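You operate a simulated robot arm through the tools that you are given. There is no shell and no other tool. Be economical: measure what you need, move in short steps, check, and stop when the job is done.

The job below is to be done with a simulated robot arm. You get a single attempt, and the scene is never put back.

Task
Unbolt the bracket from the bracket clamp: bolt into the grey tray, bracket into the teal tray.
Fine: slacken it with the socket key, put the key back, open the clamp once the bolt is out. Set down upright: teal socket key, what you pick out.

The check looks at the end state, three seconds after you hand in, the way a careful person would. Anything else that was tipped, shoved, dropped, spilled or broken makes it a failure.

Robot
A 6-joint arm with a two-finger parallel gripper, fixed in place. Base frame: the origin is at the foot of the arm, x ahead of it, y to its left, z up; the work surface is at about z = 80. Lengths are in cm, angles in degrees, forces in N, time in s.
With the tool pointing down near the work surface it reaches from about 24 to 64 cm from the base axis. Its first joint turns from -66.0 to 66.0 degrees. Payload 2.7 kg.
The tool frame sits at the grasp point between the pads (the TCP): z along the fingers, y along the line on which they close. The tips reach 2.3 cm beyond it. Largest opening 9.4 cm; finger width 3.8, thickness 1; the body of the gripper, 5.4 by 9.6 cm, starts 3.9 cm behind the TCP.
Orientation is told as [roll, pitch, yaw] about the base's x, y, z axes, in that order, counted from this pose: with the fingers straight down and closing along the base's y, the tool's x points along the base's -x, its y along +y and its z along -z.

Tools
- The arm moves only by the tool drive_tool. Its argument "series" is a list of rows, each a list of 7 numbers: the shift along the base's x, y, z in cm, then the turn, a rotation vector about the base's x, y, z in rad, then the gripper command, from -1 (fully open) to 1 (shut), values between in proportion. In form: [[tx, ty, tz, ax, ay, az, gripper], ...]. A call has 1 to 20 rows; each row is the pose to reach, as a shift and turn from the pose commanded when the call began. Rows are played at 5 a second. More than 5 cm and 8.6 degrees between two rows, or a gripper value outside its range, and nothing of the call is played. A pose out of reach is approached as far as the arm can. The call stops where the force on the tool passes 50 N (or 10 N more than at its start, if that is more) or the arm is blocked; 0.2 s more then pass. The fingers move at their own pace (about 4.5 cm/s each) and stop on an object; they squeeze with about 32 N. The grip force told is the motor's: it shows also when the fingers shut on nothing. Time passes only in rows, and 0.2 s behind the last, so rows that repeat a pose let the fingers close. It gives the time, the measured TCP pose, the force on the tool (base axes), the opening and the grip force at its end, in the units of the frame above (readings bear some noise), with the torque about the TCP (base axes, N m) and any sound that the robot's microphone picked up, and new pictures: "show" is both (left out), scene, wrist or none.
- Cameras (640 x 400 px; columns grow to the right, rows downward): "scene" is fixed at [5.59, -42.42, 140.9]; the picture's right is [0.85, -0.53, 0.00], its down [-0.29, -0.47, -0.83] and it looks along [0.44, 0.70, -0.55] (base axes); focal length 344 px, centre (320, 200). "wrist" rides on the gripper at [8.6, 1.6, -7.4] in the tool frame; the picture's right is [-0.18, 0.98, 0.00], its down [-0.58, -0.11, -0.81] and it looks along [-0.79, -0.15, 0.59] (tool axes); focal length 243 px, centre (320, 200). There is no depth. A picture from a camera that has moved, and an enlarged one, comes with that camera's place and axes in the base frame and with its lens. The place of the scene camera against the robot may be out by one fixed shift of up to 1.2 cm in any direction.
- close_up(camera, box): a new picture of the part [left, top, right, bottom] of that camera's present view, enlarged. The clock stands still meanwhile.
- job_done(): hands the job in; it is judged then, once.

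Work in short steps. Places have to be worked out from the pictures, the camera data and where the tool is seen: move nearer, look again, correct. Check each grasp and each placing, and mend what went wrong. You have 120 turns and 200 pictures in all, those below and enlarged ones among them. Open the gripper and draw the arm clear of the work before you hand the job in, unless the task says otherwise; then end with one line.

The tools are called after "Call:" by a JSON object that holds its "method" and its "body". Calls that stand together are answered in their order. drive_tool: Moves the arm, as the interface text tells. Its arguments: {"type":"object","properties":{"series":{"type":"array","items":{"type":"array","items":{"type":"number"}}},"show":{"type":"string","enum":["both","scene","wrist","none"]}},"required":["series"]} The other tools are called the same way: close_up (camera, box) takes an enlarged picture of a part of a camera's view; job_done () hands the job in.

At the start:

```text
clock: 0.0
tool_pos: [34.71, 30.95, 113.89]
orientation: [0.0, 0.0, 0.1]
force: [-0.6, 1.6, -0.6]
moment: [0.0, 0.03, 0.01]
grip_width: 9.42
gripper_force: 0.1
```

scene: 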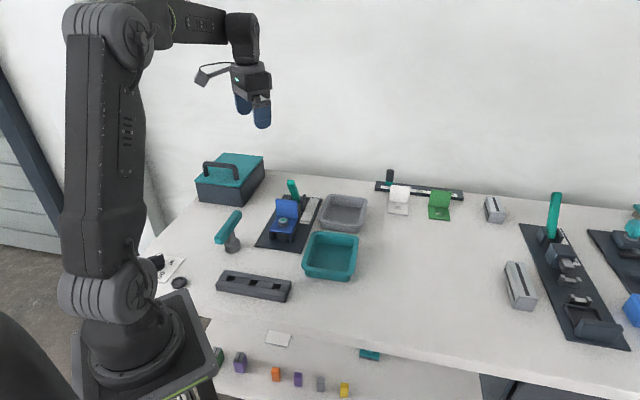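
wrist: 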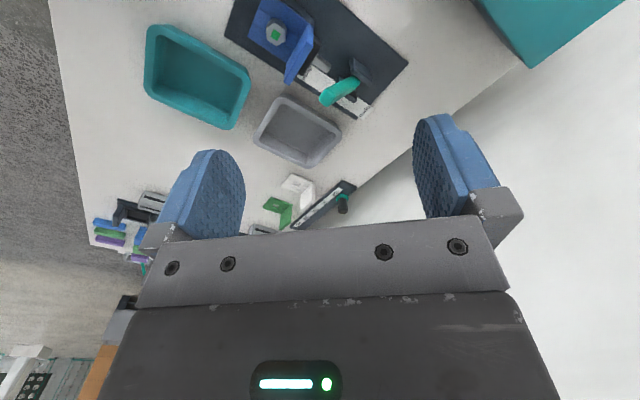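

I'll take enlarged views of the clamp area and the key to start.

Call:
{"method": "close_up", "body": {"camera": "scene", "box": [200, 160, 380, 310]}}

Call:
{"method": "close_up", "body": {"camera": "wrist", "box": [130, 0, 430, 190]}}

Call:
{"method": "close_up", "body": {"camera": "scene", "box": [370, 160, 640, 360]}}

```text
2.67 times, centred on (290, 235) of scene
camera zoom: at [5.59, -42.42, 140.9], right [0.85, -0.53, 0.0], down [-0.29, -0.47, -0.83], along [0.44, 0.7, -0.55], focal length 917 px, centre (400, 107)
```

zoom: 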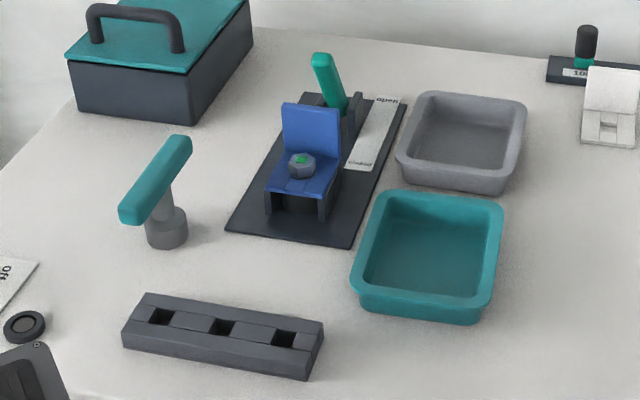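

```text
2.11 times, centred on (280, 95) of wrist
camera zoom: at [26.11, 32.69, 121.3], right [0.18, 0.98, 0.0], down [0.58, -0.11, 0.81], along [0.79, -0.15, -0.59], focal length 511 px, centre (404, 421)
```

zoom: 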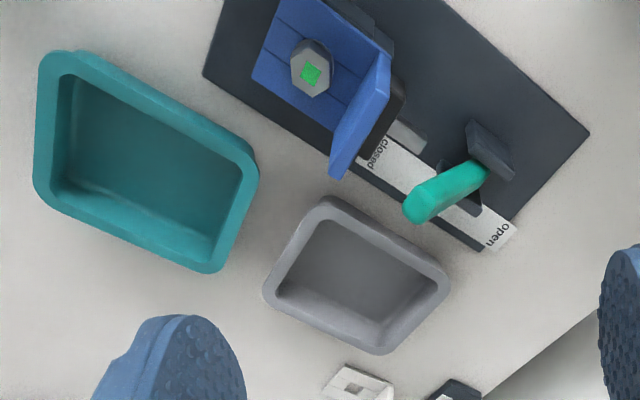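

```text
2.00 times, centred on (505, 260) of scene
camera zoom: at [5.59, -42.42, 140.9], right [0.85, -0.53, 0.0], down [-0.29, -0.47, -0.83], along [0.44, 0.7, -0.55], focal length 688 px, centre (-50, 80)
```

zoom: 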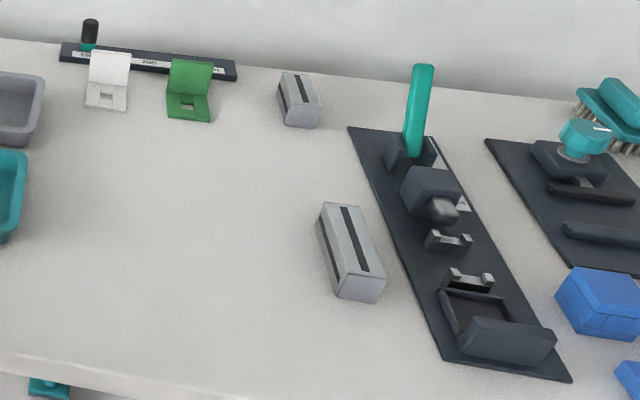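

The key stands at about (22.5, 28) and the bolt is at about (37.4, 24.7, 85). I move the wrist camera over the key to measure it.

Call:
{"method": "drive_tool", "body": {"series": [[-4, -1, -4, 0, 0, 0, -1], [-8, -2, -8, 0, 0, 0, -1], [-12, -3, -11, 0, 0, 0, -1], [-12, -3, -11, 0, 0, 0, -1]]}}

```text
refused: row 1 steps farther than a row can; nothing moved
```

Steps were slightly too long; I'll shorten them.

Call:
{"method": "drive_tool", "body": {"series": [[-3, -0.75, -2.75, 0, 0, 0, -1], [-6, -1.5, -5.5, 0, 0, 0, -1], [-9, -2.25, -8.25, 0, 0, 0, -1], [-12, -3, -11, 0, 0, 0, -1], [-12, -3, -11, 0, 0, 0, -1]]}}

```text
clock: 1.2
tool_pos: [22.81, 27.96, 102.81]
orientation: [0.2, 0.0, 0.1]
force: [-0.3, -1.3, 0.6]
moment: [-0.01, 0.01, -0.06]
grip_width: 9.41
gripper_force: 0.0
camera wrist: at [14.18, 29.6, 110.28], right [0.18, 0.98, 0.0], down [0.58, -0.11, 0.81], along [0.79, -0.15, -0.59], focal length 243 px, centre (320, 200)
```

scene: 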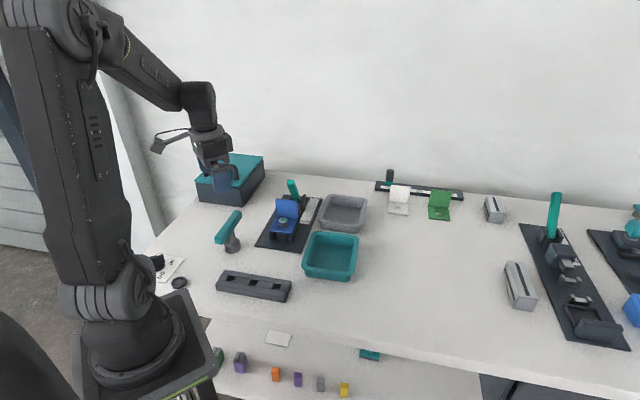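
wrist: 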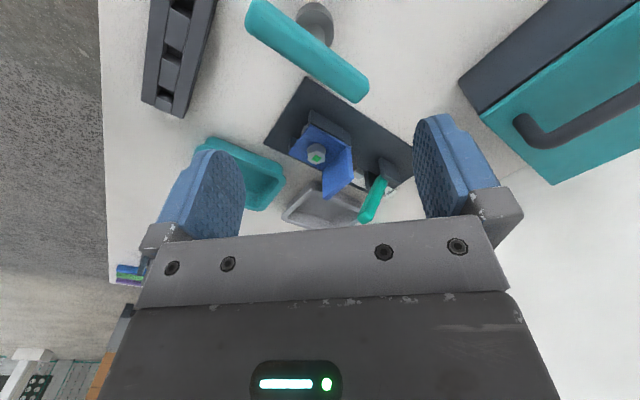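

The key's bar runs along about 45° in the xy plane, with its centre near (22.8, 27.4). I turn the tool to yaw 45° over it and check the alignment.

Call:
{"method": "drive_tool", "body": {"series": [[0, 0, 0, 0, 0, 0.13, -1], [0, 0, 0, 0, 0, 0.26, -1], [0, -0.3, 0, 0, 0, 0.39, -1], [0, -0.5, 0, 0, 0, 0.52, -1], [0, -0.5, 0, 0, 0, 0.65, -1], [0, -0.5, 0, 0, 0, 0.785, -1], [0, -0.5, 0, 0, 0, 0.785, -1]], "show": "wrist"}}

```text
clock: 2.8
tool_pos: [22.78, 27.63, 102.82]
orientation: [0.1, 0.1, 45.1]
force: [0.1, 0.1, 0.1]
moment: [0.02, -0.01, 0.03]
grip_width: 9.39
gripper_force: 0.1
camera wrist: at [15.59, 22.62, 110.31], right [-0.57, 0.82, 0.0], down [0.49, 0.33, 0.81], along [0.66, 0.46, -0.59], focal length 243 px, centre (320, 200)
```

wrist: 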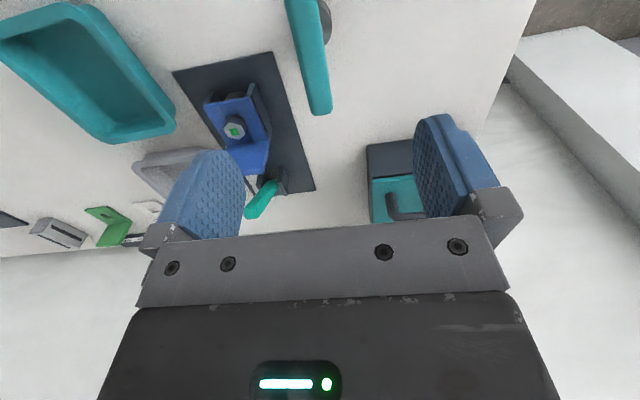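

Bar top comes out at about z = 89. I back off and go lower to see the whole key.

Call:
{"method": "drive_tool", "body": {"series": [[-2.5, -2.5, -2, 0, 0, 0, -1], [-5, -5, -5, 0, 0, 0, -1], [-5, -5, -5, 0, 0, 0, -1]], "show": "wrist"}}

Call:
{"method": "close_up", "body": {"camera": "wrist", "box": [160, 0, 440, 180]}}

```text
clock: 3.6
tool_pos: [18.05, 22.54, 97.84]
orientation: [0.0, 0.0, 45.0]
force: [0.5, 0.1, 0.7]
moment: [0.0, 0.02, 0.01]
grip_width: 9.41
gripper_force: 0.0
camera wrist: at [10.71, 17.59, 105.33], right [-0.57, 0.82, 0.0], down [0.49, 0.33, 0.81], along [0.66, 0.46, -0.59], focal length 243 px, centre (320, 200)
```

wrist: 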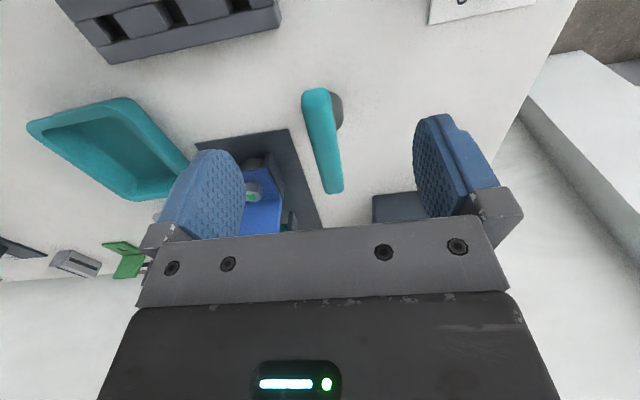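

```text
2.22 times, centred on (300, 90) of wrist
camera zoom: at [10.71, 17.59, 105.33], right [-0.57, 0.82, 0.0], down [0.49, 0.33, 0.81], along [0.66, 0.46, -0.59], focal length 539 px, centre (364, 444)
```

zoom: 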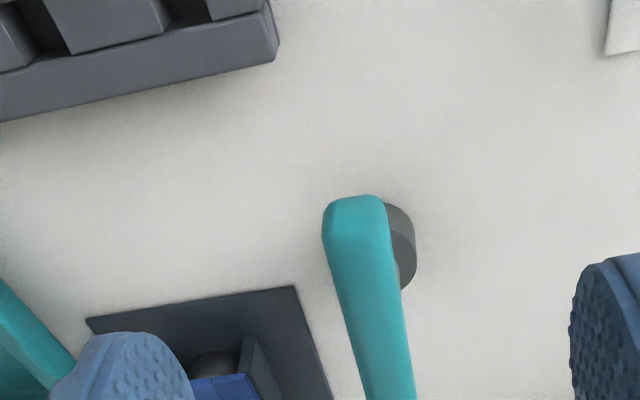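

The key axis is at about (23.0, 27.2), with the bar top near z = 89. Before grasping it I look at the bolt and clamp up close.

Call:
{"method": "drive_tool", "body": {"series": [[3, -1, 2, 0, 0, 0, -1], [7, -1, 3, 0, 0, 0, -1], [11, -1, 3, 0, 0, 0, -1], [14.5, -1, 2, 0, 0, 0, -1], [14.5, -1, 2, 0, 0, 0, -1]], "show": "wrist"}}

Call:
{"method": "close_up", "body": {"camera": "wrist", "box": [220, 0, 420, 130]}}

```text
clock: 4.8
tool_pos: [32.38, 21.52, 99.74]
orientation: [0.1, 0.0, 45.1]
force: [-0.4, -0.4, 0.4]
moment: [0.01, 0.0, -0.03]
grip_width: 9.39
gripper_force: 0.1
camera wrist: at [25.21, 16.57, 107.23], right [-0.57, 0.82, 0.0], down [0.49, 0.33, 0.81], along [0.66, 0.46, -0.59], focal length 243 px, centre (320, 200)
```

wrist: 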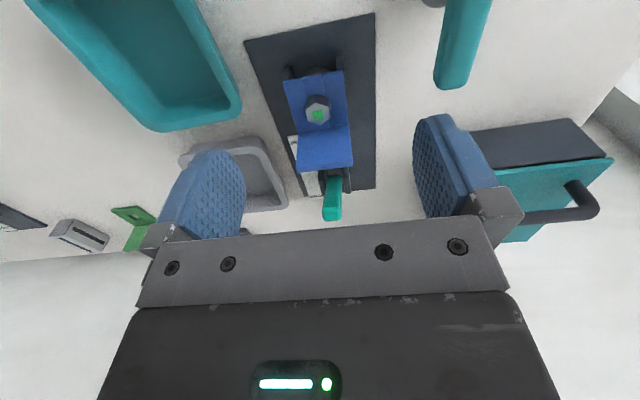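

```text
3.08 times, centred on (320, 65) of wrist
camera zoom: at [25.21, 16.57, 107.23], right [-0.57, 0.82, 0.0], down [0.49, 0.33, 0.81], along [0.66, 0.46, -0.59], focal length 746 px, centre (320, 615)
```

zoom: 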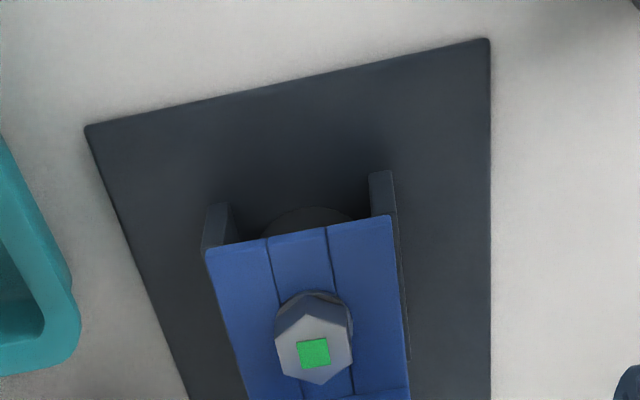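

Bolt head top is at about (37.3, 24.9, 85.6). I take a tight view of the hex to get its angle, and one of the lever.

Call:
{"method": "close_up", "body": {"camera": "wrist", "box": [290, 90, 346, 125]}}

Call:
{"method": "close_up", "body": {"camera": "scene", "box": [250, 170, 330, 255]}}

Call:
{"method": "close_up", "body": {"camera": "wrist", "box": [260, 120, 400, 220]}}

```text
11.43 times, centred on (318, 108) of wrist
camera zoom: at [25.21, 16.57, 107.23], right [-0.57, 0.82, 0.0], down [0.49, 0.33, 0.81], along [0.66, 0.46, -0.59], focal length 2773 px, centre (343, 1257)
```

zoom: 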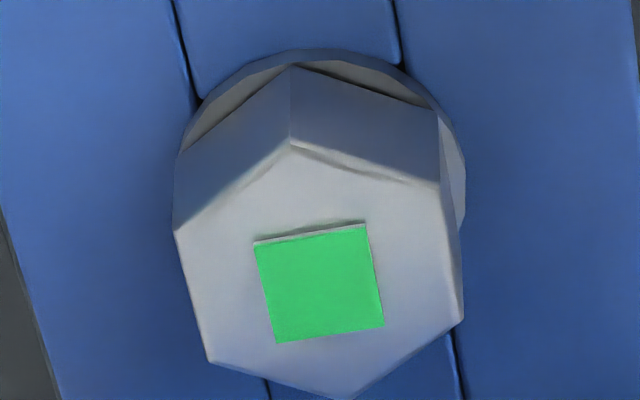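

```text
4.71 times, centred on (290, 212) of scene
camera zoom: at [5.59, -42.42, 140.9], right [0.85, -0.53, 0.0], down [-0.29, -0.47, -0.83], along [0.44, 0.7, -0.55], focal length 1618 px, centre (461, 141)
```

zoom: 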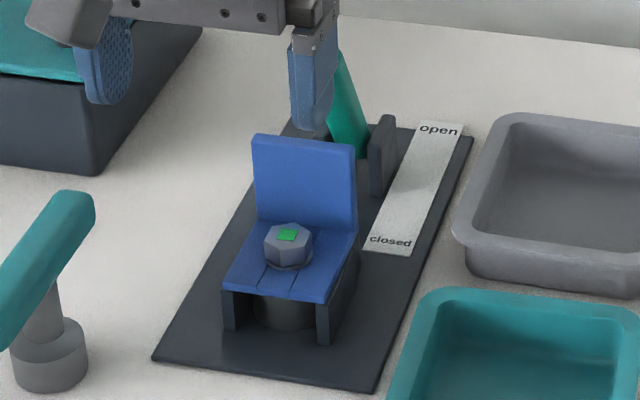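

```text
4.00 times, centred on (330, 170) of wrist
camera zoom: at [25.21, 16.57, 107.23], right [-0.57, 0.82, 0.0], down [0.49, 0.33, 0.81], along [0.66, 0.46, -0.59], focal length 970 px, centre (280, 320)
```

zoom: 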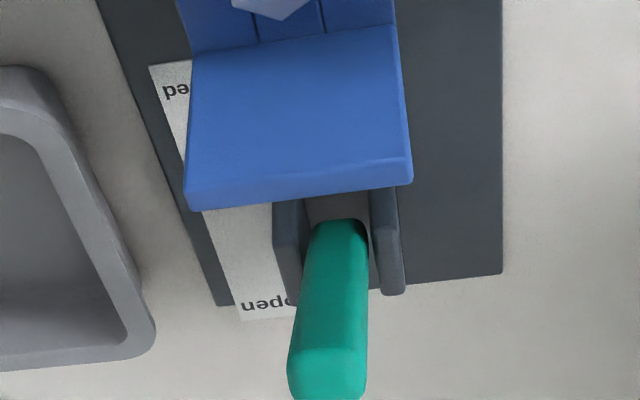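

Hex vertices point along 45° and 105°, with the bolt centre at (37.5, 24.7). The lever leans toward the bracket, so it is closed. Next I go over the key and descend to its bar.

Call:
{"method": "drive_tool", "body": {"series": [[-3.2, 1.9, 0, 0, 0, 0, -1], [-6.4, 3.8, 0, 0, 0, 0, -1], [-9.4, 5.7, 0, 0, 0, 0, -1], [-9.4, 5.7, -4, 0, 0, 0, -1], [-9.4, 5.7, -7.5, 0, 0, 0, -1], [-9.4, 5.7, -7.5, 0, 0, 0, -1]]}}

Call:
{"method": "close_up", "body": {"camera": "scene", "box": [180, 190, 280, 260]}}

```text
clock: 6.2
tool_pos: [22.94, 27.15, 92.23]
orientation: [0.2, 0.0, 45.0]
force: [0.3, 0.1, 0.1]
moment: [0.0, -0.02, 0.0]
grip_width: 9.39
gripper_force: 0.1
camera wrist: at [15.72, 22.25, 99.73], right [-0.57, 0.82, 0.0], down [0.49, 0.33, 0.81], along [0.66, 0.46, -0.59], focal length 243 px, centre (320, 200)
```

scene: 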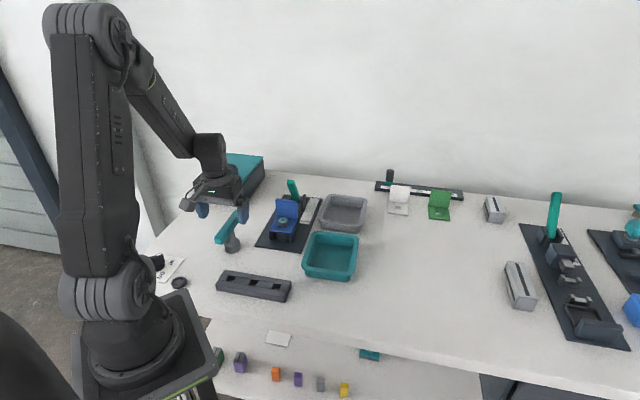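
wrist: 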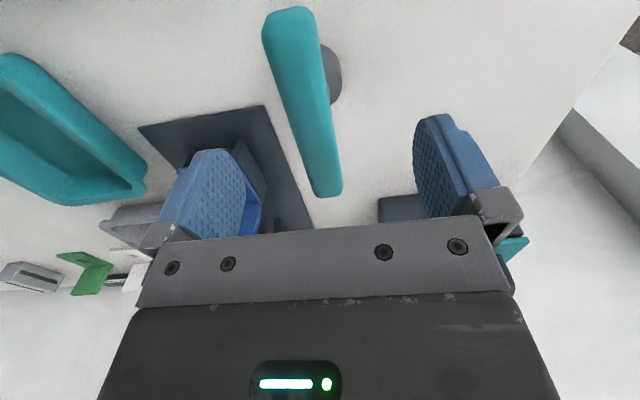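

```text
5.71 times, centred on (230, 225) of scene
camera zoom: at [5.59, -42.42, 140.9], right [0.85, -0.53, 0.0], down [-0.29, -0.47, -0.83], along [0.44, 0.7, -0.55], focal length 1964 px, centre (834, 57)
```

zoom: 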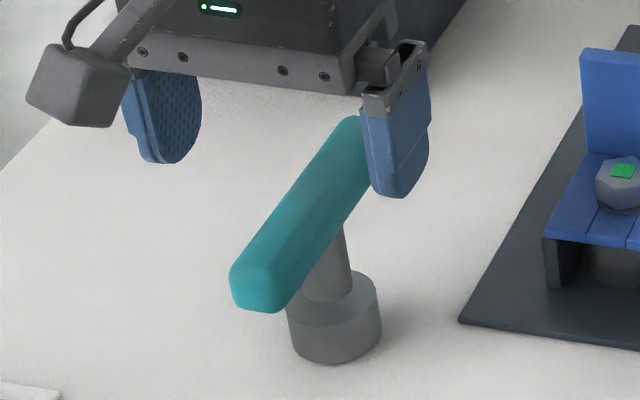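

The key axis looks nearer (23.1, 26.95), so I shift slightly, go down to the bar and close.

Call:
{"method": "drive_tool", "body": {"series": [[0.17, -0.2, 0, 0, 0, 0, -1], [0.17, -0.2, -2, 0, 0, 0, -1], [0.17, -0.2, -3.9, 0, 0, 0, -1], [0.17, -0.2, -3.9, 0, 0, 0, -1], [0.17, -0.2, -3.9, 0, 0, 0, 1], [0.17, -0.2, -3.9, 0, 0, 0, 1], [0.17, -0.2, -3.9, 0, 0, 0, 1], [0.17, -0.2, -3.9, 0, 0, 0, 1], [0.17, -0.2, -3.9, 0, 0, 0, 1], [0.17, -0.2, -3.9, 0, 0, 0, 1]]}}

Call:
{"method": "close_up", "body": {"camera": "scene", "box": [180, 190, 280, 260]}}

```text
clock: 8.4
tool_pos: [23.08, 27.01, 88.29]
orientation: [0.1, 0.0, 45.1]
force: [1.3, -1.4, 1.5]
moment: [-0.11, -0.12, 0.01]
grip_width: 2.38
gripper_force: 31.9
camera wrist: at [15.87, 22.12, 95.82], right [-0.57, 0.82, 0.0], down [0.49, 0.33, 0.81], along [0.66, 0.46, -0.59], focal length 243 px, centre (320, 200)
```

scene: 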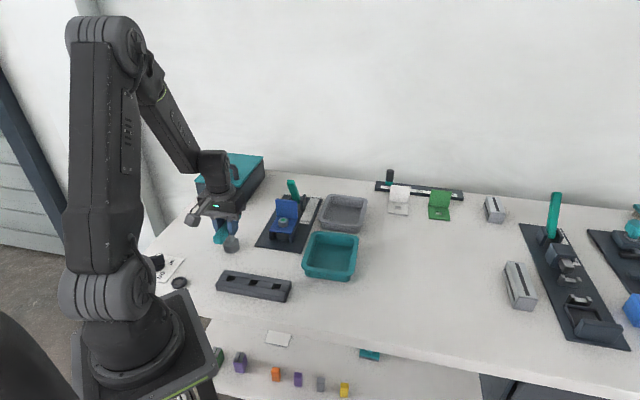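
wrist: 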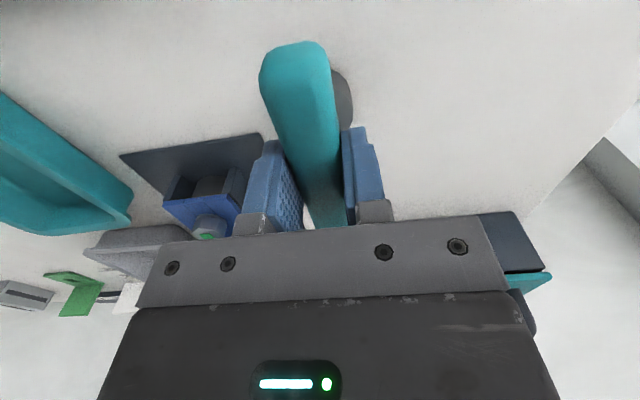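

```text
5.71 times, centred on (230, 225) of scene
camera zoom: at [5.59, -42.43, 140.9], right [0.85, -0.53, 0.0], down [-0.29, -0.47, -0.83], along [0.44, 0.7, -0.55], focal length 1964 px, centre (834, 57)
```

zoom: 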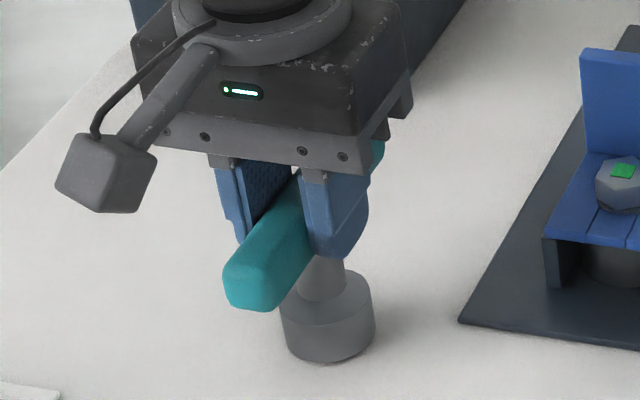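

The key is gripped with a 2.38 cm opening. I lift it 10 cm and check that it hangs straight.

Call:
{"method": "drive_tool", "body": {"series": [[0, 0, 1, 0, 0, 0, 1], [0, 0, 4, 0, 0, 0, 1], [0, 0, 8, 0, 0, 0, 1], [0, 0, 10, 0, 0, 0, 1], [0, 0, 10, 0, 0, 0, 1]]}}

Call:
{"method": "close_up", "body": {"camera": "scene", "box": [180, 160, 280, 230]}}

Call:
{"method": "close_up", "body": {"camera": "wrist", "box": [240, 20, 400, 120]}}

```text
clock: 9.6
tool_pos: [23.08, 26.96, 98.28]
orientation: [0.1, 0.1, 45.0]
force: [0.6, -0.1, -3.1]
moment: [0.02, 0.03, 0.03]
grip_width: 2.37
gripper_force: 31.4
camera wrist: at [15.92, 22.08, 105.87], right [-0.57, 0.82, 0.0], down [0.49, 0.33, 0.81], along [0.66, 0.46, -0.59], focal length 243 px, centre (320, 200)
```

scene: 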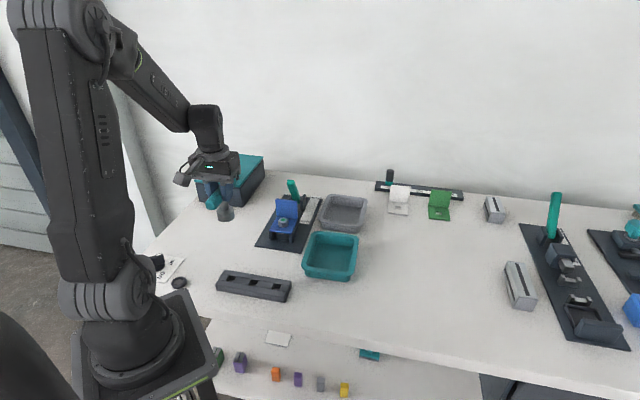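
wrist: 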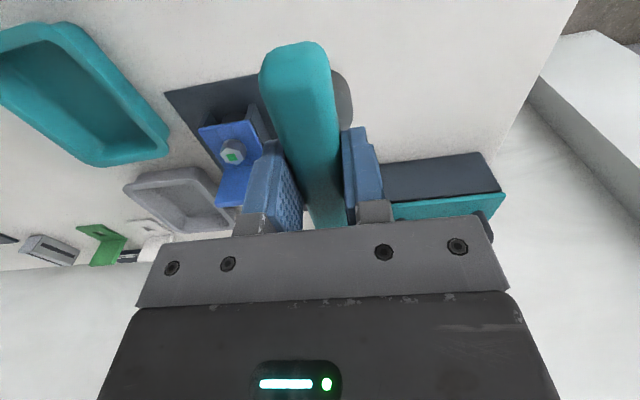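

```text
5.71 times, centred on (230, 195) of scene
camera zoom: at [5.59, -42.42, 140.9], right [0.85, -0.53, 0.0], down [-0.29, -0.47, -0.83], along [0.44, 0.7, -0.55], focal length 1964 px, centre (834, 229)
```

zoom: 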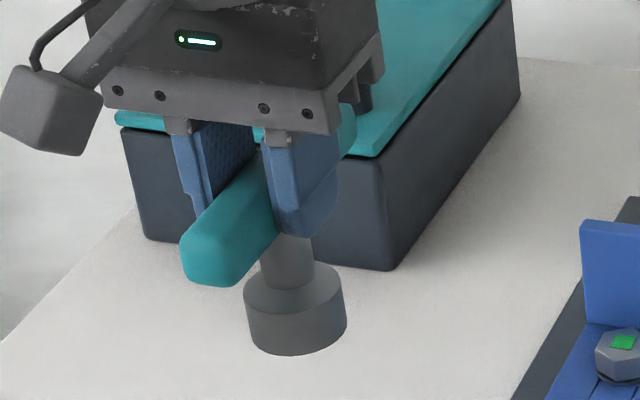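

```text
4.00 times, centred on (320, 70) of wrist
camera zoom: at [15.92, 22.08, 105.87], right [-0.57, 0.82, 0.0], down [0.49, 0.33, 0.81], along [0.66, 0.46, -0.59], focal length 970 px, centre (320, 720)
```

zoom: 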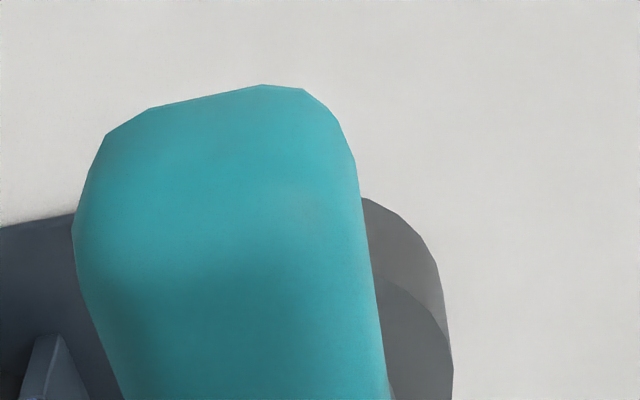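

The key hangs straight and weighs about 3 N. I carry it over the bolt at this height.

Call:
{"method": "drive_tool", "body": {"series": [[3.6, -0.6, 0, 0, 0, 0, 1], [7.2, -1.2, 0, 0, 0, 0, 1], [10.8, -1.8, 0, 0, 0, 0, 1], [14.4, -2.25, 0, 0, 0, 0, 1], [14.4, -2.25, 0, 0, 0, 0, 1]]}}

Call:
{"method": "close_up", "body": {"camera": "scene", "box": [240, 160, 340, 230]}}

Call:
{"method": "close_up", "body": {"camera": "wrist", "box": [220, 20, 420, 145]}}

```text
clock: 10.8
tool_pos: [37.51, 24.7, 98.33]
orientation: [0.1, -0.1, 45.1]
force: [0.0, 0.1, -3.0]
moment: [-0.03, 0.04, 0.0]
grip_width: 2.37
gripper_force: 32.3
camera wrist: at [30.22, 19.74, 105.91], right [-0.57, 0.82, 0.0], down [0.49, 0.33, 0.81], along [0.66, 0.46, -0.59], focal length 243 px, centre (320, 200)
```

scene: 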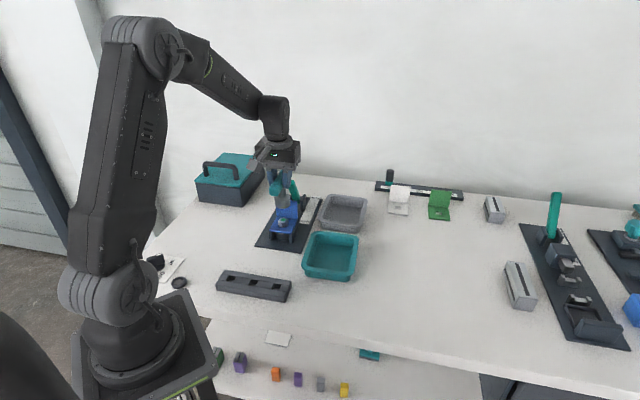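
wrist: 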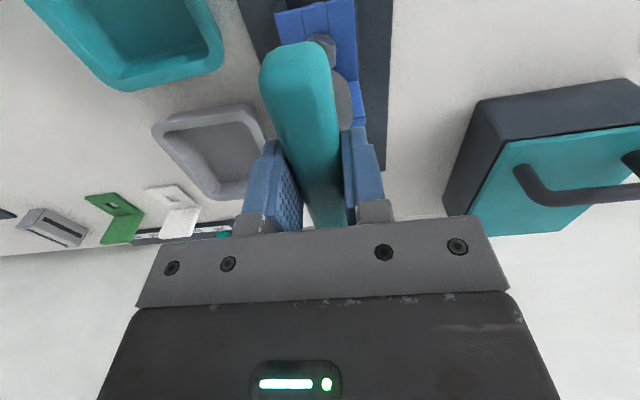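

```text
5.71 times, centred on (290, 195) of scene
camera zoom: at [5.59, -42.42, 140.9], right [0.85, -0.53, 0.0], down [-0.29, -0.47, -0.83], along [0.44, 0.7, -0.55], focal length 1964 px, centre (491, 229)
```

zoom: 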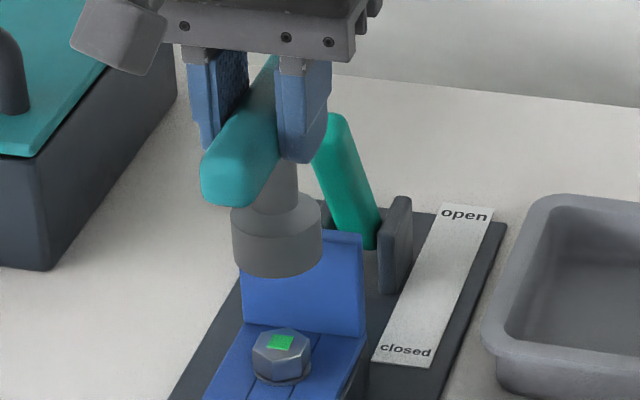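

```text
3.20 times, centred on (320, 82) of wrist
camera zoom: at [30.22, 19.74, 105.91], right [-0.57, 0.82, 0.0], down [0.49, 0.33, 0.81], along [0.66, 0.46, -0.59], focal length 776 px, centre (320, 576)
```

zoom: 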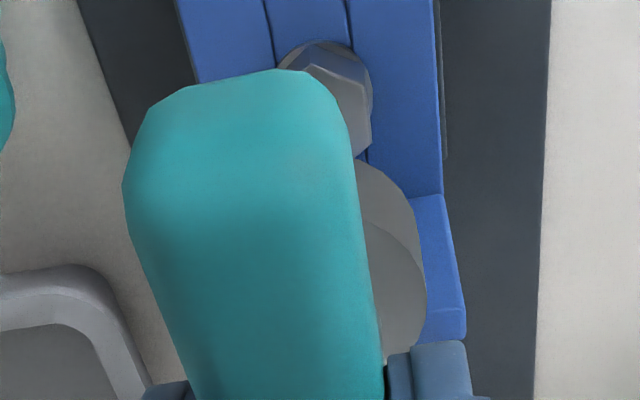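

Sideways alignment is good, but the socket seems about 0.5 cm too far along the bar. I shift back a little and lower it to just above the head for a finer check.

Call:
{"method": "drive_tool", "body": {"series": [[-0.3, -0.3, 0, 0, 0, 0, 1], [-0.3, -0.3, -1.6, 0, 0, 0, 1], [-0.3, -0.3, -3.2, 0, 0, 0, 1], [-0.3, -0.3, -3.2, 0, 0, 0, 1]], "show": "wrist"}}

Call:
{"method": "close_up", "body": {"camera": "scene", "box": [255, 185, 315, 245]}}

Call:
{"method": "close_up", "body": {"camera": "wrist", "box": [270, 20, 390, 140]}}

```text
clock: 11.8
tool_pos: [37.09, 24.52, 95.17]
orientation: [0.2, 0.0, 44.9]
force: [0.0, 0.2, -1.7]
moment: [0.01, 0.0, -0.02]
grip_width: 2.37
gripper_force: 32.2
camera wrist: at [29.91, 19.55, 102.65], right [-0.57, 0.82, 0.0], down [0.49, 0.33, 0.81], along [0.66, 0.46, -0.59], focal length 243 px, centre (320, 200)
```

wrist: 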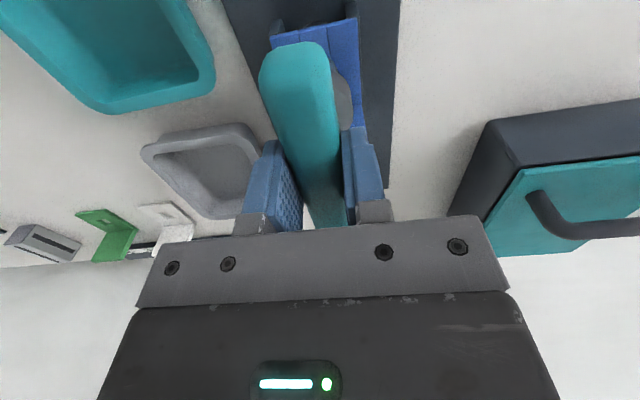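

```text
6.67 times, centred on (285, 215) of scene
camera zoom: at [5.59, -42.42, 140.9], right [0.85, -0.53, 0.0], down [-0.29, -0.47, -0.83], along [0.44, 0.7, -0.55], focal length 2292 px, centre (553, 100)
```

zoom: 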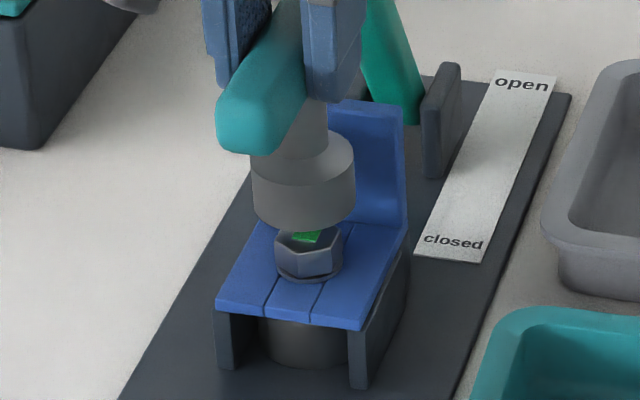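

```text
3.33 times, centred on (330, 80) of wrist
camera zoom: at [29.91, 19.55, 102.65], right [-0.57, 0.82, 0.0], down [0.49, 0.33, 0.81], along [0.66, 0.46, -0.59], focal length 809 px, centre (287, 600)
```

zoom: 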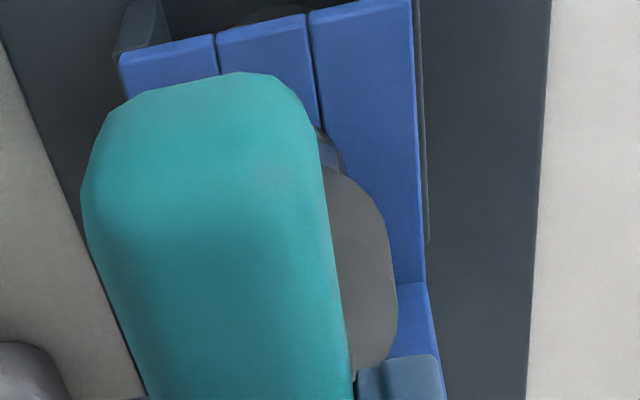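

The socket is nearly centred, about 0.2 cm off. I nudge it and lower slowly onto the head.

Call:
{"method": "drive_tool", "body": {"series": [[0, -0.2, 0, 0, 0, 0, 1], [0, -0.2, -0.5, 0, 0, 0, 1], [0, -0.2, -1.0, 0, 0, 0, 1], [0, -0.2, -1.3, 0, 0, 0, 1], [0, -0.2, -1.5, 0, 0, 0, 1], [0, -0.2, -1.7, 0, 0, 0, 1], [0, -0.2, -1.9, 0, 0, 0, 1]], "show": "none"}}

Call:
{"method": "close_up", "body": {"camera": "scene", "box": [255, 185, 315, 245]}}

```text
clock: 13.4
tool_pos: [36.97, 24.12, 93.36]
orientation: [0.2, 0.0, 44.9]
force: [-0.4, -0.5, -2.4]
moment: [0.04, 0.04, 0.01]
grip_width: 2.37
gripper_force: 32.0
```

```text
6.67 times, centred on (285, 215) of scene
camera zoom: at [5.59, -42.42, 140.9], right [0.85, -0.53, 0.0], down [-0.29, -0.47, -0.83], along [0.44, 0.7, -0.55], focal length 2292 px, centre (553, 100)
```

zoom: 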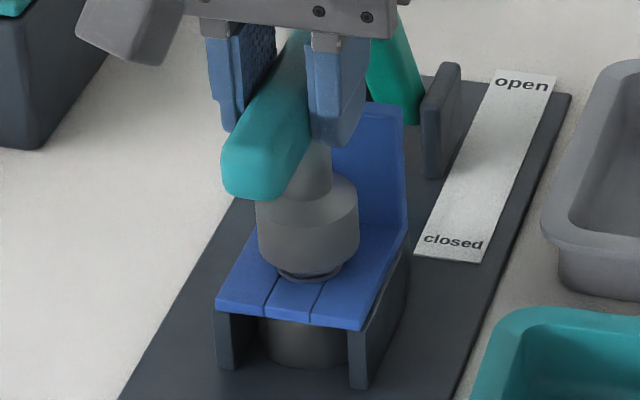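

No contact force so far, and the socket is starting to cover the head. I continue down.

Call:
{"method": "drive_tool", "body": {"series": [[0, 0, -0.2, 0, 0, 0, 1], [0, 0, -0.4, 0, 0, 0, 1], [0, 0, -0.6, 0, 0, 0, 1], [0, 0, -0.8, 0, 0, 0, 1], [0, 0, -0.8, 0, 0, 0, 1]], "show": "none"}}

Call:
{"method": "close_up", "body": {"camera": "scene", "box": [255, 185, 315, 245]}}

```text
clock: 14.6
tool_pos: [37.01, 24.29, 92.53]
orientation: [0.1, 0.0, 45.0]
force: [0.2, 0.8, -1.7]
moment: [-0.04, -0.02, 0.01]
grip_width: 2.35
gripper_force: 31.7
```

```text
6.67 times, centred on (285, 215) of scene
camera zoom: at [5.59, -42.42, 140.9], right [0.85, -0.53, 0.0], down [-0.29, -0.47, -0.83], along [0.44, 0.7, -0.55], focal length 2292 px, centre (553, 100)
```

zoom: 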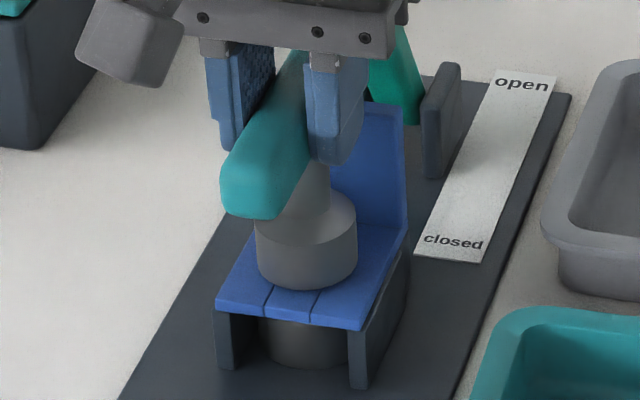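

The socket is now over the head with no resistance, so the angle fits. I lower until it seats.

Call:
{"method": "drive_tool", "body": {"series": [[0, 0, -0.1, 0, 0, 0, 1], [0, 0, -0.2, 0, 0, 0, 1], [0, 0, -0.3, 0, 0, 0, 1], [0, 0, -0.4, 0, 0, 0, 1]], "show": "none"}}

Call:
{"method": "close_up", "body": {"camera": "scene", "box": [255, 185, 315, 245]}}

```text
clock: 15.6
tool_pos: [37.22, 24.29, 92.23]
orientation: [0.1, -0.3, 45.1]
force: [-8.3, -0.4, 21.6]
moment: [0.01, 0.25, -0.01]
grip_width: 2.38
gripper_force: 31.7
```

```text
6.67 times, centred on (285, 215) of scene
camera zoom: at [5.54, -42.44, 140.9], right [0.85, -0.53, 0.0], down [-0.29, -0.47, -0.83], along [0.44, 0.71, -0.55], focal length 2292 px, centre (553, 100)
```

zoom: 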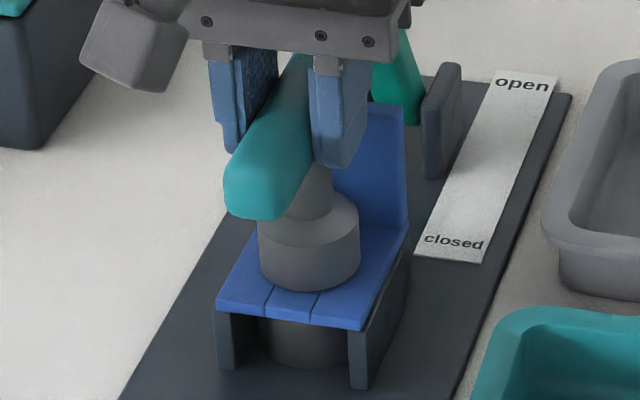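

Seated: contact is 22 N at z = 92.23. I ease off and turn anticlockwise about the bolt axis, watching torque and sound.

Call:
{"method": "drive_tool", "body": {"series": [[-0.05, 0, 0.25, 0, 0, 0, 1], [0.0, -0.05, 0.25, 0, 0, 0.13, 1], [0.07, -0.1, 0.25, 0, 0, 0.26, 1], [0.15, -0.13, 0.25, 0, 0, 0.39, 1], [0.25, -0.15, 0.25, 0, 0, 0.52, 1], [0.25, -0.15, 0.25, 0, 0, 0.52, 1]], "show": "wrist"}}

Call:
{"method": "close_up", "body": {"camera": "scene", "box": [255, 185, 315, 245]}}

```text
clock: 17.0
tool_pos: [37.33, 24.05, 92.32]
orientation: [0.1, 0.2, 75.0]
force: [1.1, -7.2, 1.9]
moment: [-0.57, -0.05, -0.51]
grip_width: 2.37
gripper_force: 32.2
camera wrist: at [33.52, 16.21, 99.82], right [-0.9, 0.43, 0.0], down [0.26, 0.53, 0.8], along [0.35, 0.73, -0.59], focal length 243 px, centre (320, 200)
```

wrist: 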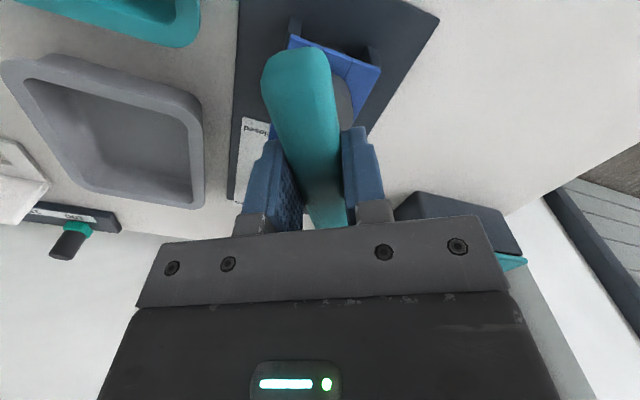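

```text
6.67 times, centred on (285, 215) of scene
camera zoom: at [5.59, -42.44, 140.9], right [0.85, -0.53, 0.0], down [-0.29, -0.47, -0.83], along [0.44, 0.71, -0.55], focal length 2292 px, centre (553, 100)
```

zoom: 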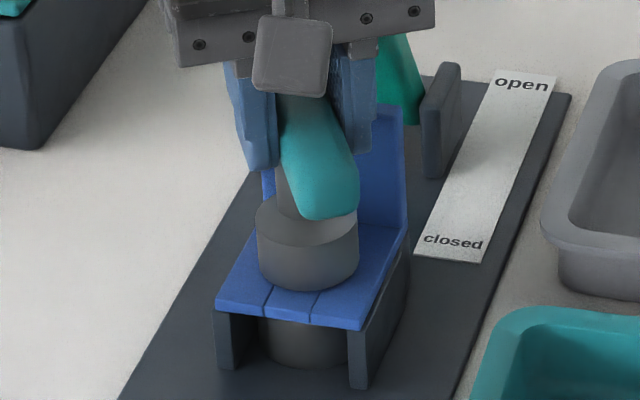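

It turned 30° with about 0.5 N·m of resistance, so the bolt is moving. I continue to yaw 135°, orbiting the bolt axis.

Call:
{"method": "drive_tool", "body": {"series": [[0.05, -0.08, 0, 0, 0, 0.13, 1], [0.12, -0.1, 0, 0, 0, 0.26, 1], [0.2, -0.09, 0, 0, 0, 0.39, 1], [0.29, -0.07, 0, 0, 0, 0.52, 1], [0.36, -0.03, 0, 0, 0, 0.65, 1], [0.43, 0.02, 0, 0, 0, 0.78, 1], [0.49, 0.06, 0, 0, 0, 0.91, 1], [0.55, 0.1, 0, 0, 0, 1.04, 1], [0.55, 0.1, 0, 0, 0, 1.04, 1]], "show": "scene"}}

Call:
{"method": "close_up", "body": {"camera": "scene", "box": [255, 185, 315, 245]}}

```text
clock: 19.0
tool_pos: [37.92, 24.19, 92.42]
orientation: [0.1, 0.1, 134.5]
force: [9.3, -5.7, -5.3]
moment: [-0.55, -0.74, -0.22]
grip_width: 2.36
gripper_force: 31.8
```

scene: 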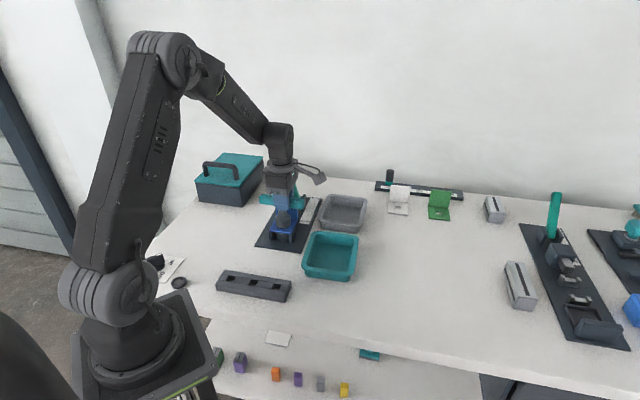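

```text
6.67 times, centred on (285, 215) of scene
camera zoom: at [5.62, -42.43, 140.9], right [0.85, -0.53, 0.0], down [-0.29, -0.47, -0.83], along [0.44, 0.7, -0.55], focal length 2292 px, centre (553, 100)
```

zoom: 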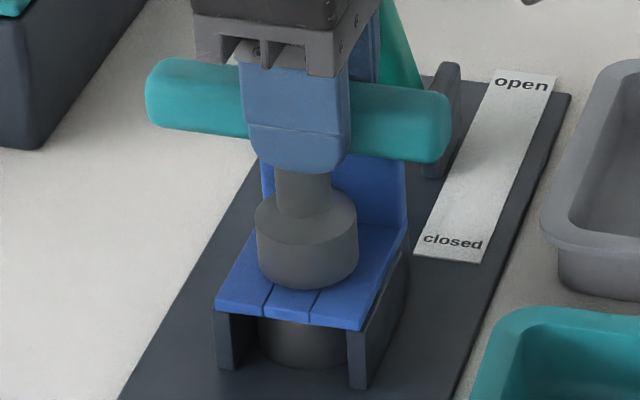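

Now turned 90°, and the resisting torque has dropped to 0.2 N·m. I turn another 60° with a slightly larger orbit to relieve the side force.

Call:
{"method": "drive_tool", "body": {"series": [[0.12, 0.0, 0.05, 0, 0, 0.13, 1], [0.21, 0.08, 0.05, 0, 0, 0.26, 1], [0.25, 0.17, 0.05, 0, 0, 0.39, 1], [0.28, 0.26, 0.08, 0, 0, 0.52, 1], [0.3, 0.36, 0.08, 0, 0, 0.65, 1], [0.31, 0.46, 0.1, 0, 0, 0.78, 1], [0.3, 0.56, 0.1, 0, 0, 0.91, 1], [0.28, 0.66, 0.1, 0, 0, 1.04, 1], [0.28, 0.66, 0.1, 0, 0, 1.04, 1]], "show": "scene"}}

Call:
{"method": "close_up", "body": {"camera": "scene", "box": [255, 185, 315, 245]}}

```text
clock: 21.0
tool_pos: [38.15, 24.93, 92.41]
orientation: [0.0, 0.0, -165.9]
force: [-1.2, 2.7, 0.8]
moment: [0.23, 0.15, -0.05]
grip_width: 2.33
gripper_force: 31.9
```

scene: 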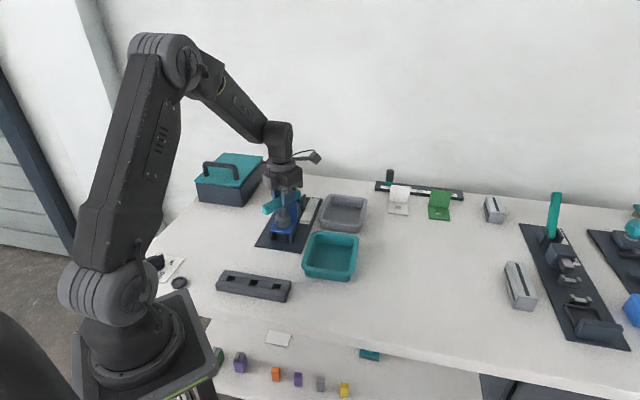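

```text
6.67 times, centred on (285, 215) of scene
camera zoom: at [5.59, -42.42, 140.91], right [0.85, -0.53, 0.0], down [-0.29, -0.47, -0.83], along [0.44, 0.7, -0.55], focal length 2292 px, centre (553, 100)
```

zoom: 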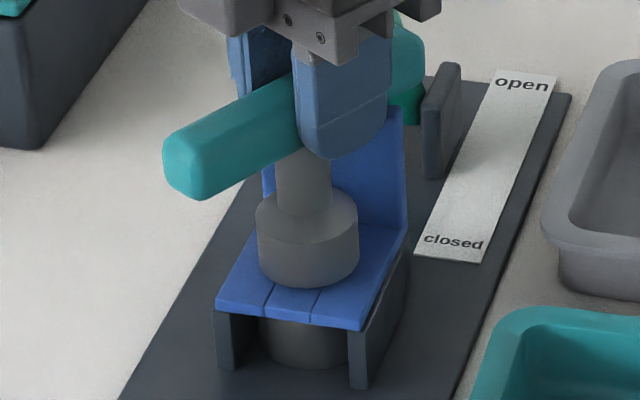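

Torque is now near zero, so the bolt is slack. I lift the key straight off.

Call:
{"method": "drive_tool", "body": {"series": [[0, 0, 0.7, 0, 0, 0, 1], [0, 0, 1.5, 0, 0, 0, 1], [0, 0, 3, 0, 0, 0, 1], [0, 0, 5.5, 0, 0, 0, 1], [0, 0, 8, 0, 0, 0, 1], [0, 0, 8, 0, 0, 0, 1]], "show": "scene"}}

Call:
{"method": "close_up", "body": {"camera": "scene", "box": [250, 165, 320, 245]}}

```text
clock: 22.4
tool_pos: [38.06, 24.71, 100.55]
orientation: [0.1, 0.0, -166.0]
force: [-0.2, -0.4, -2.1]
moment: [0.0, -0.03, -0.02]
grip_width: 2.36
gripper_force: 32.3
```

scene: 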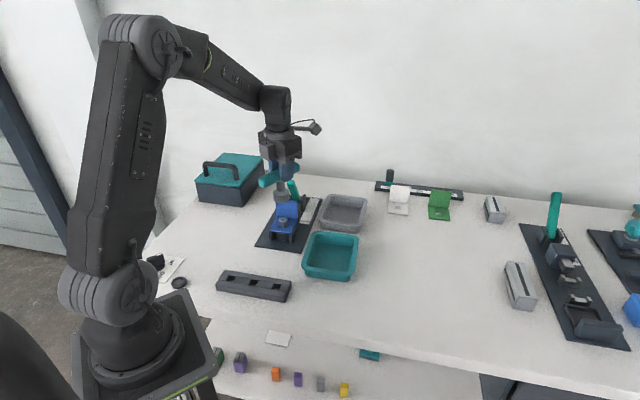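

```text
5.00 times, centred on (285, 205) of scene
camera zoom: at [5.59, -42.42, 140.9], right [0.85, -0.53, 0.0], down [-0.29, -0.47, -0.83], along [0.44, 0.7, -0.55], focal length 1719 px, centre (495, 175)
```

zoom: 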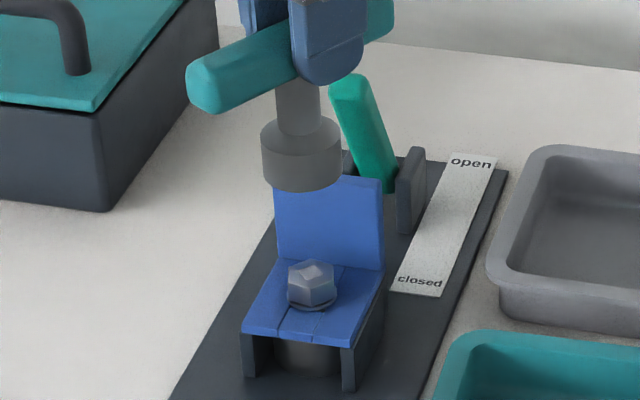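

The bolt has risen and its green mark is gone, so it is slack. I swing the key back to yaw 45° above its original place.

Call:
{"method": "drive_tool", "body": {"series": [[-0.75, 0.11, 0, 0, 0, -0.131, 1], [-1.5, 0.23, 0, 0, 0, -0.262, 1], [-2.25, 0.34, 0, 0, 0, -0.393, 1], [-3, 0.46, 0, 0, 0, -0.524, 1], [-3.75, 0.57, 0, 0, 0, -0.655, 1], [-4.5, 0.69, 0, 0, 0, -0.785, 1], [-5.25, 0.8, 0, 0, 0, -0.916, 1], [-6, 0.92, 0, 0, 0, -1.047, 1], [-6.75, 1.03, 0, 0, 0, -1.178, 1], [-7.5, 1.15, 0, 0, 0, -1.309, 1], [-8.25, 1.26, 0, 0, 0, -1.44, 1], [-9, 1.38, 0, 0, 0, -1.571, 1], [-9.75, 1.49, 0, 0, 0, -1.702, 1], [-10.5, 1.6, 0, 0, 0, -1.833, 1], [-11.25, 1.72, 0, 0, 0, -1.963, 1], [-12, 1.83, 0, 0, 0, -2.094, 1], [-12.75, 1.95, 0, 0, 0, -2.225, 1], [-13.5, 2.06, 0, 0, 0, -2.356, 1], [-14.25, 2.18, 0, 0, 0, -2.487, 1], [-15, 2.29, 0, 0, 0, -2.618, 1]], "show": "scene"}}

```text
clock: 26.6
tool_pos: [23.14, 27.21, 100.4]
orientation: [0.1, -0.1, 43.9]
force: [-0.3, -0.4, -1.7]
moment: [-0.01, -0.04, -0.03]
grip_width: 2.35
gripper_force: 32.1
```

scene: 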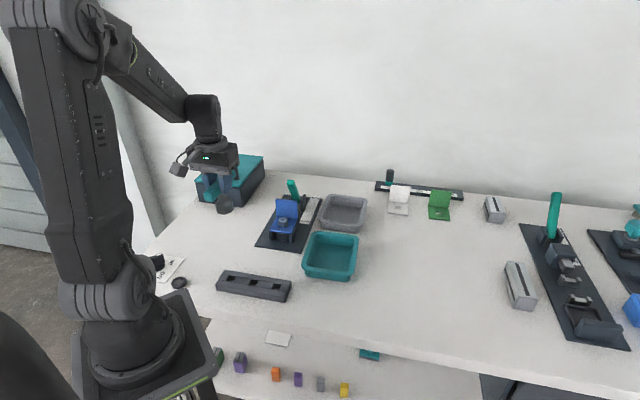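

Above its spot: I lower the key, going slowly near the table.

Call:
{"method": "drive_tool", "body": {"series": [[-0.05, -0.2, -4, 0, 0, 0.015, 1], [-0.05, -0.2, -8, 0, 0, 0.015, 1], [-0.05, -0.2, -10.8, 0, 0, 0.015, 1], [-0.05, -0.2, -11.4, 0, 0, 0.015, 1], [-0.05, -0.2, -11.8, 0, 0, 0.015, 1], [-0.05, -0.2, -12.0, 0, 0, 0.015, 1], [-0.05, -0.2, -12.1, 0, 0, 0.015, 1], [-0.05, -0.2, -12.1, 0, 0, 0.015, 1]], "show": "none"}}

Call:
{"method": "close_up", "body": {"camera": "scene", "box": [180, 190, 280, 260]}}

```text
clock: 28.4
tool_pos: [23.09, 26.88, 88.19]
orientation: [0.1, -0.1, 45.0]
force: [-1.7, -1.3, 10.1]
moment: [-0.18, -0.08, 0.0]
grip_width: 2.38
gripper_force: 32.1
```

```text
5.71 times, centred on (230, 225) of scene
camera zoom: at [5.58, -42.44, 140.9], right [0.85, -0.53, 0.0], down [-0.29, -0.47, -0.83], along [0.44, 0.7, -0.55], focal length 1964 px, centre (834, 57)
```

zoom: 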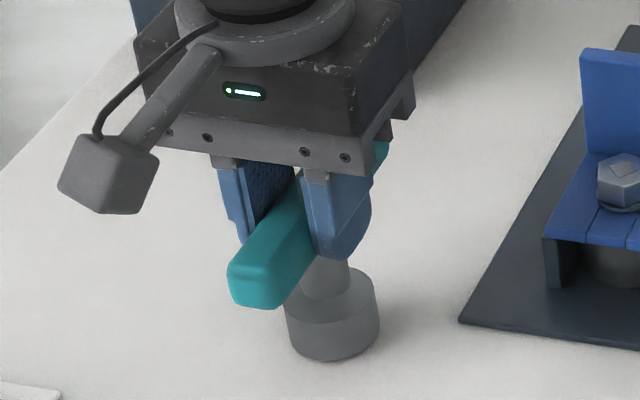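

The key is on the table with light contact. I ease up slightly, open, and rise straight up.

Call:
{"method": "drive_tool", "body": {"series": [[0, 0, 0.07, 0, 0, 0, 1], [0, 0, 0.07, 0, 0, 0, 0.2], [0, 0, 0.07, 0, 0, 0, -0.5], [0, 0, 0.07, 0, 0, 0, -1], [0, 0, 0.07, 0, 0, 0, -1], [0, 0, 2, 0, 0, 0, -1], [0, 0, 6, 0, 0, 0, -1], [0, 0, 10, 0, 0, 0, -1], [0, 0, 10, 0, 0, 0, -1]], "show": "scene"}}

Call:
{"method": "close_up", "body": {"camera": "scene", "box": [180, 190, 280, 260]}}

```text
clock: 30.4
tool_pos: [23.3, 26.83, 98.29]
orientation: [0.1, 0.0, 44.9]
force: [0.3, 0.2, 0.4]
moment: [0.01, -0.01, 0.01]
grip_width: 9.4
gripper_force: 0.1
```

scene: 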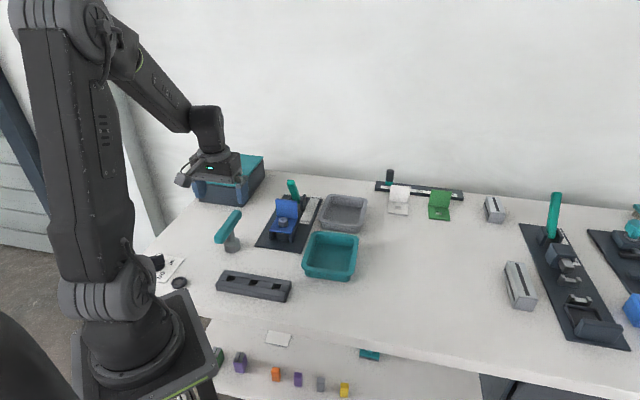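

```text
5.71 times, centred on (230, 225) of scene
camera zoom: at [5.59, -42.43, 140.9], right [0.85, -0.53, 0.0], down [-0.29, -0.47, -0.83], along [0.44, 0.7, -0.55], focal length 1964 px, centre (834, 57)
```

zoom: 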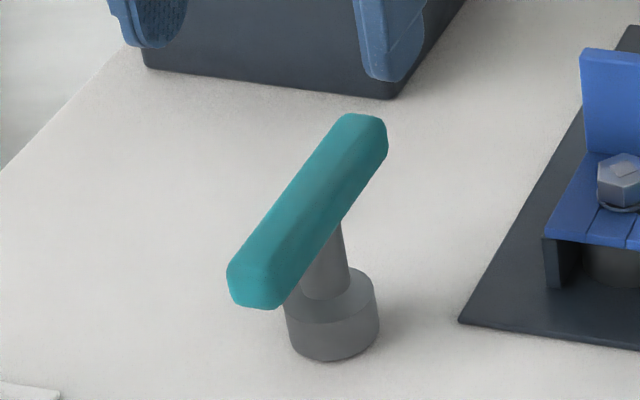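

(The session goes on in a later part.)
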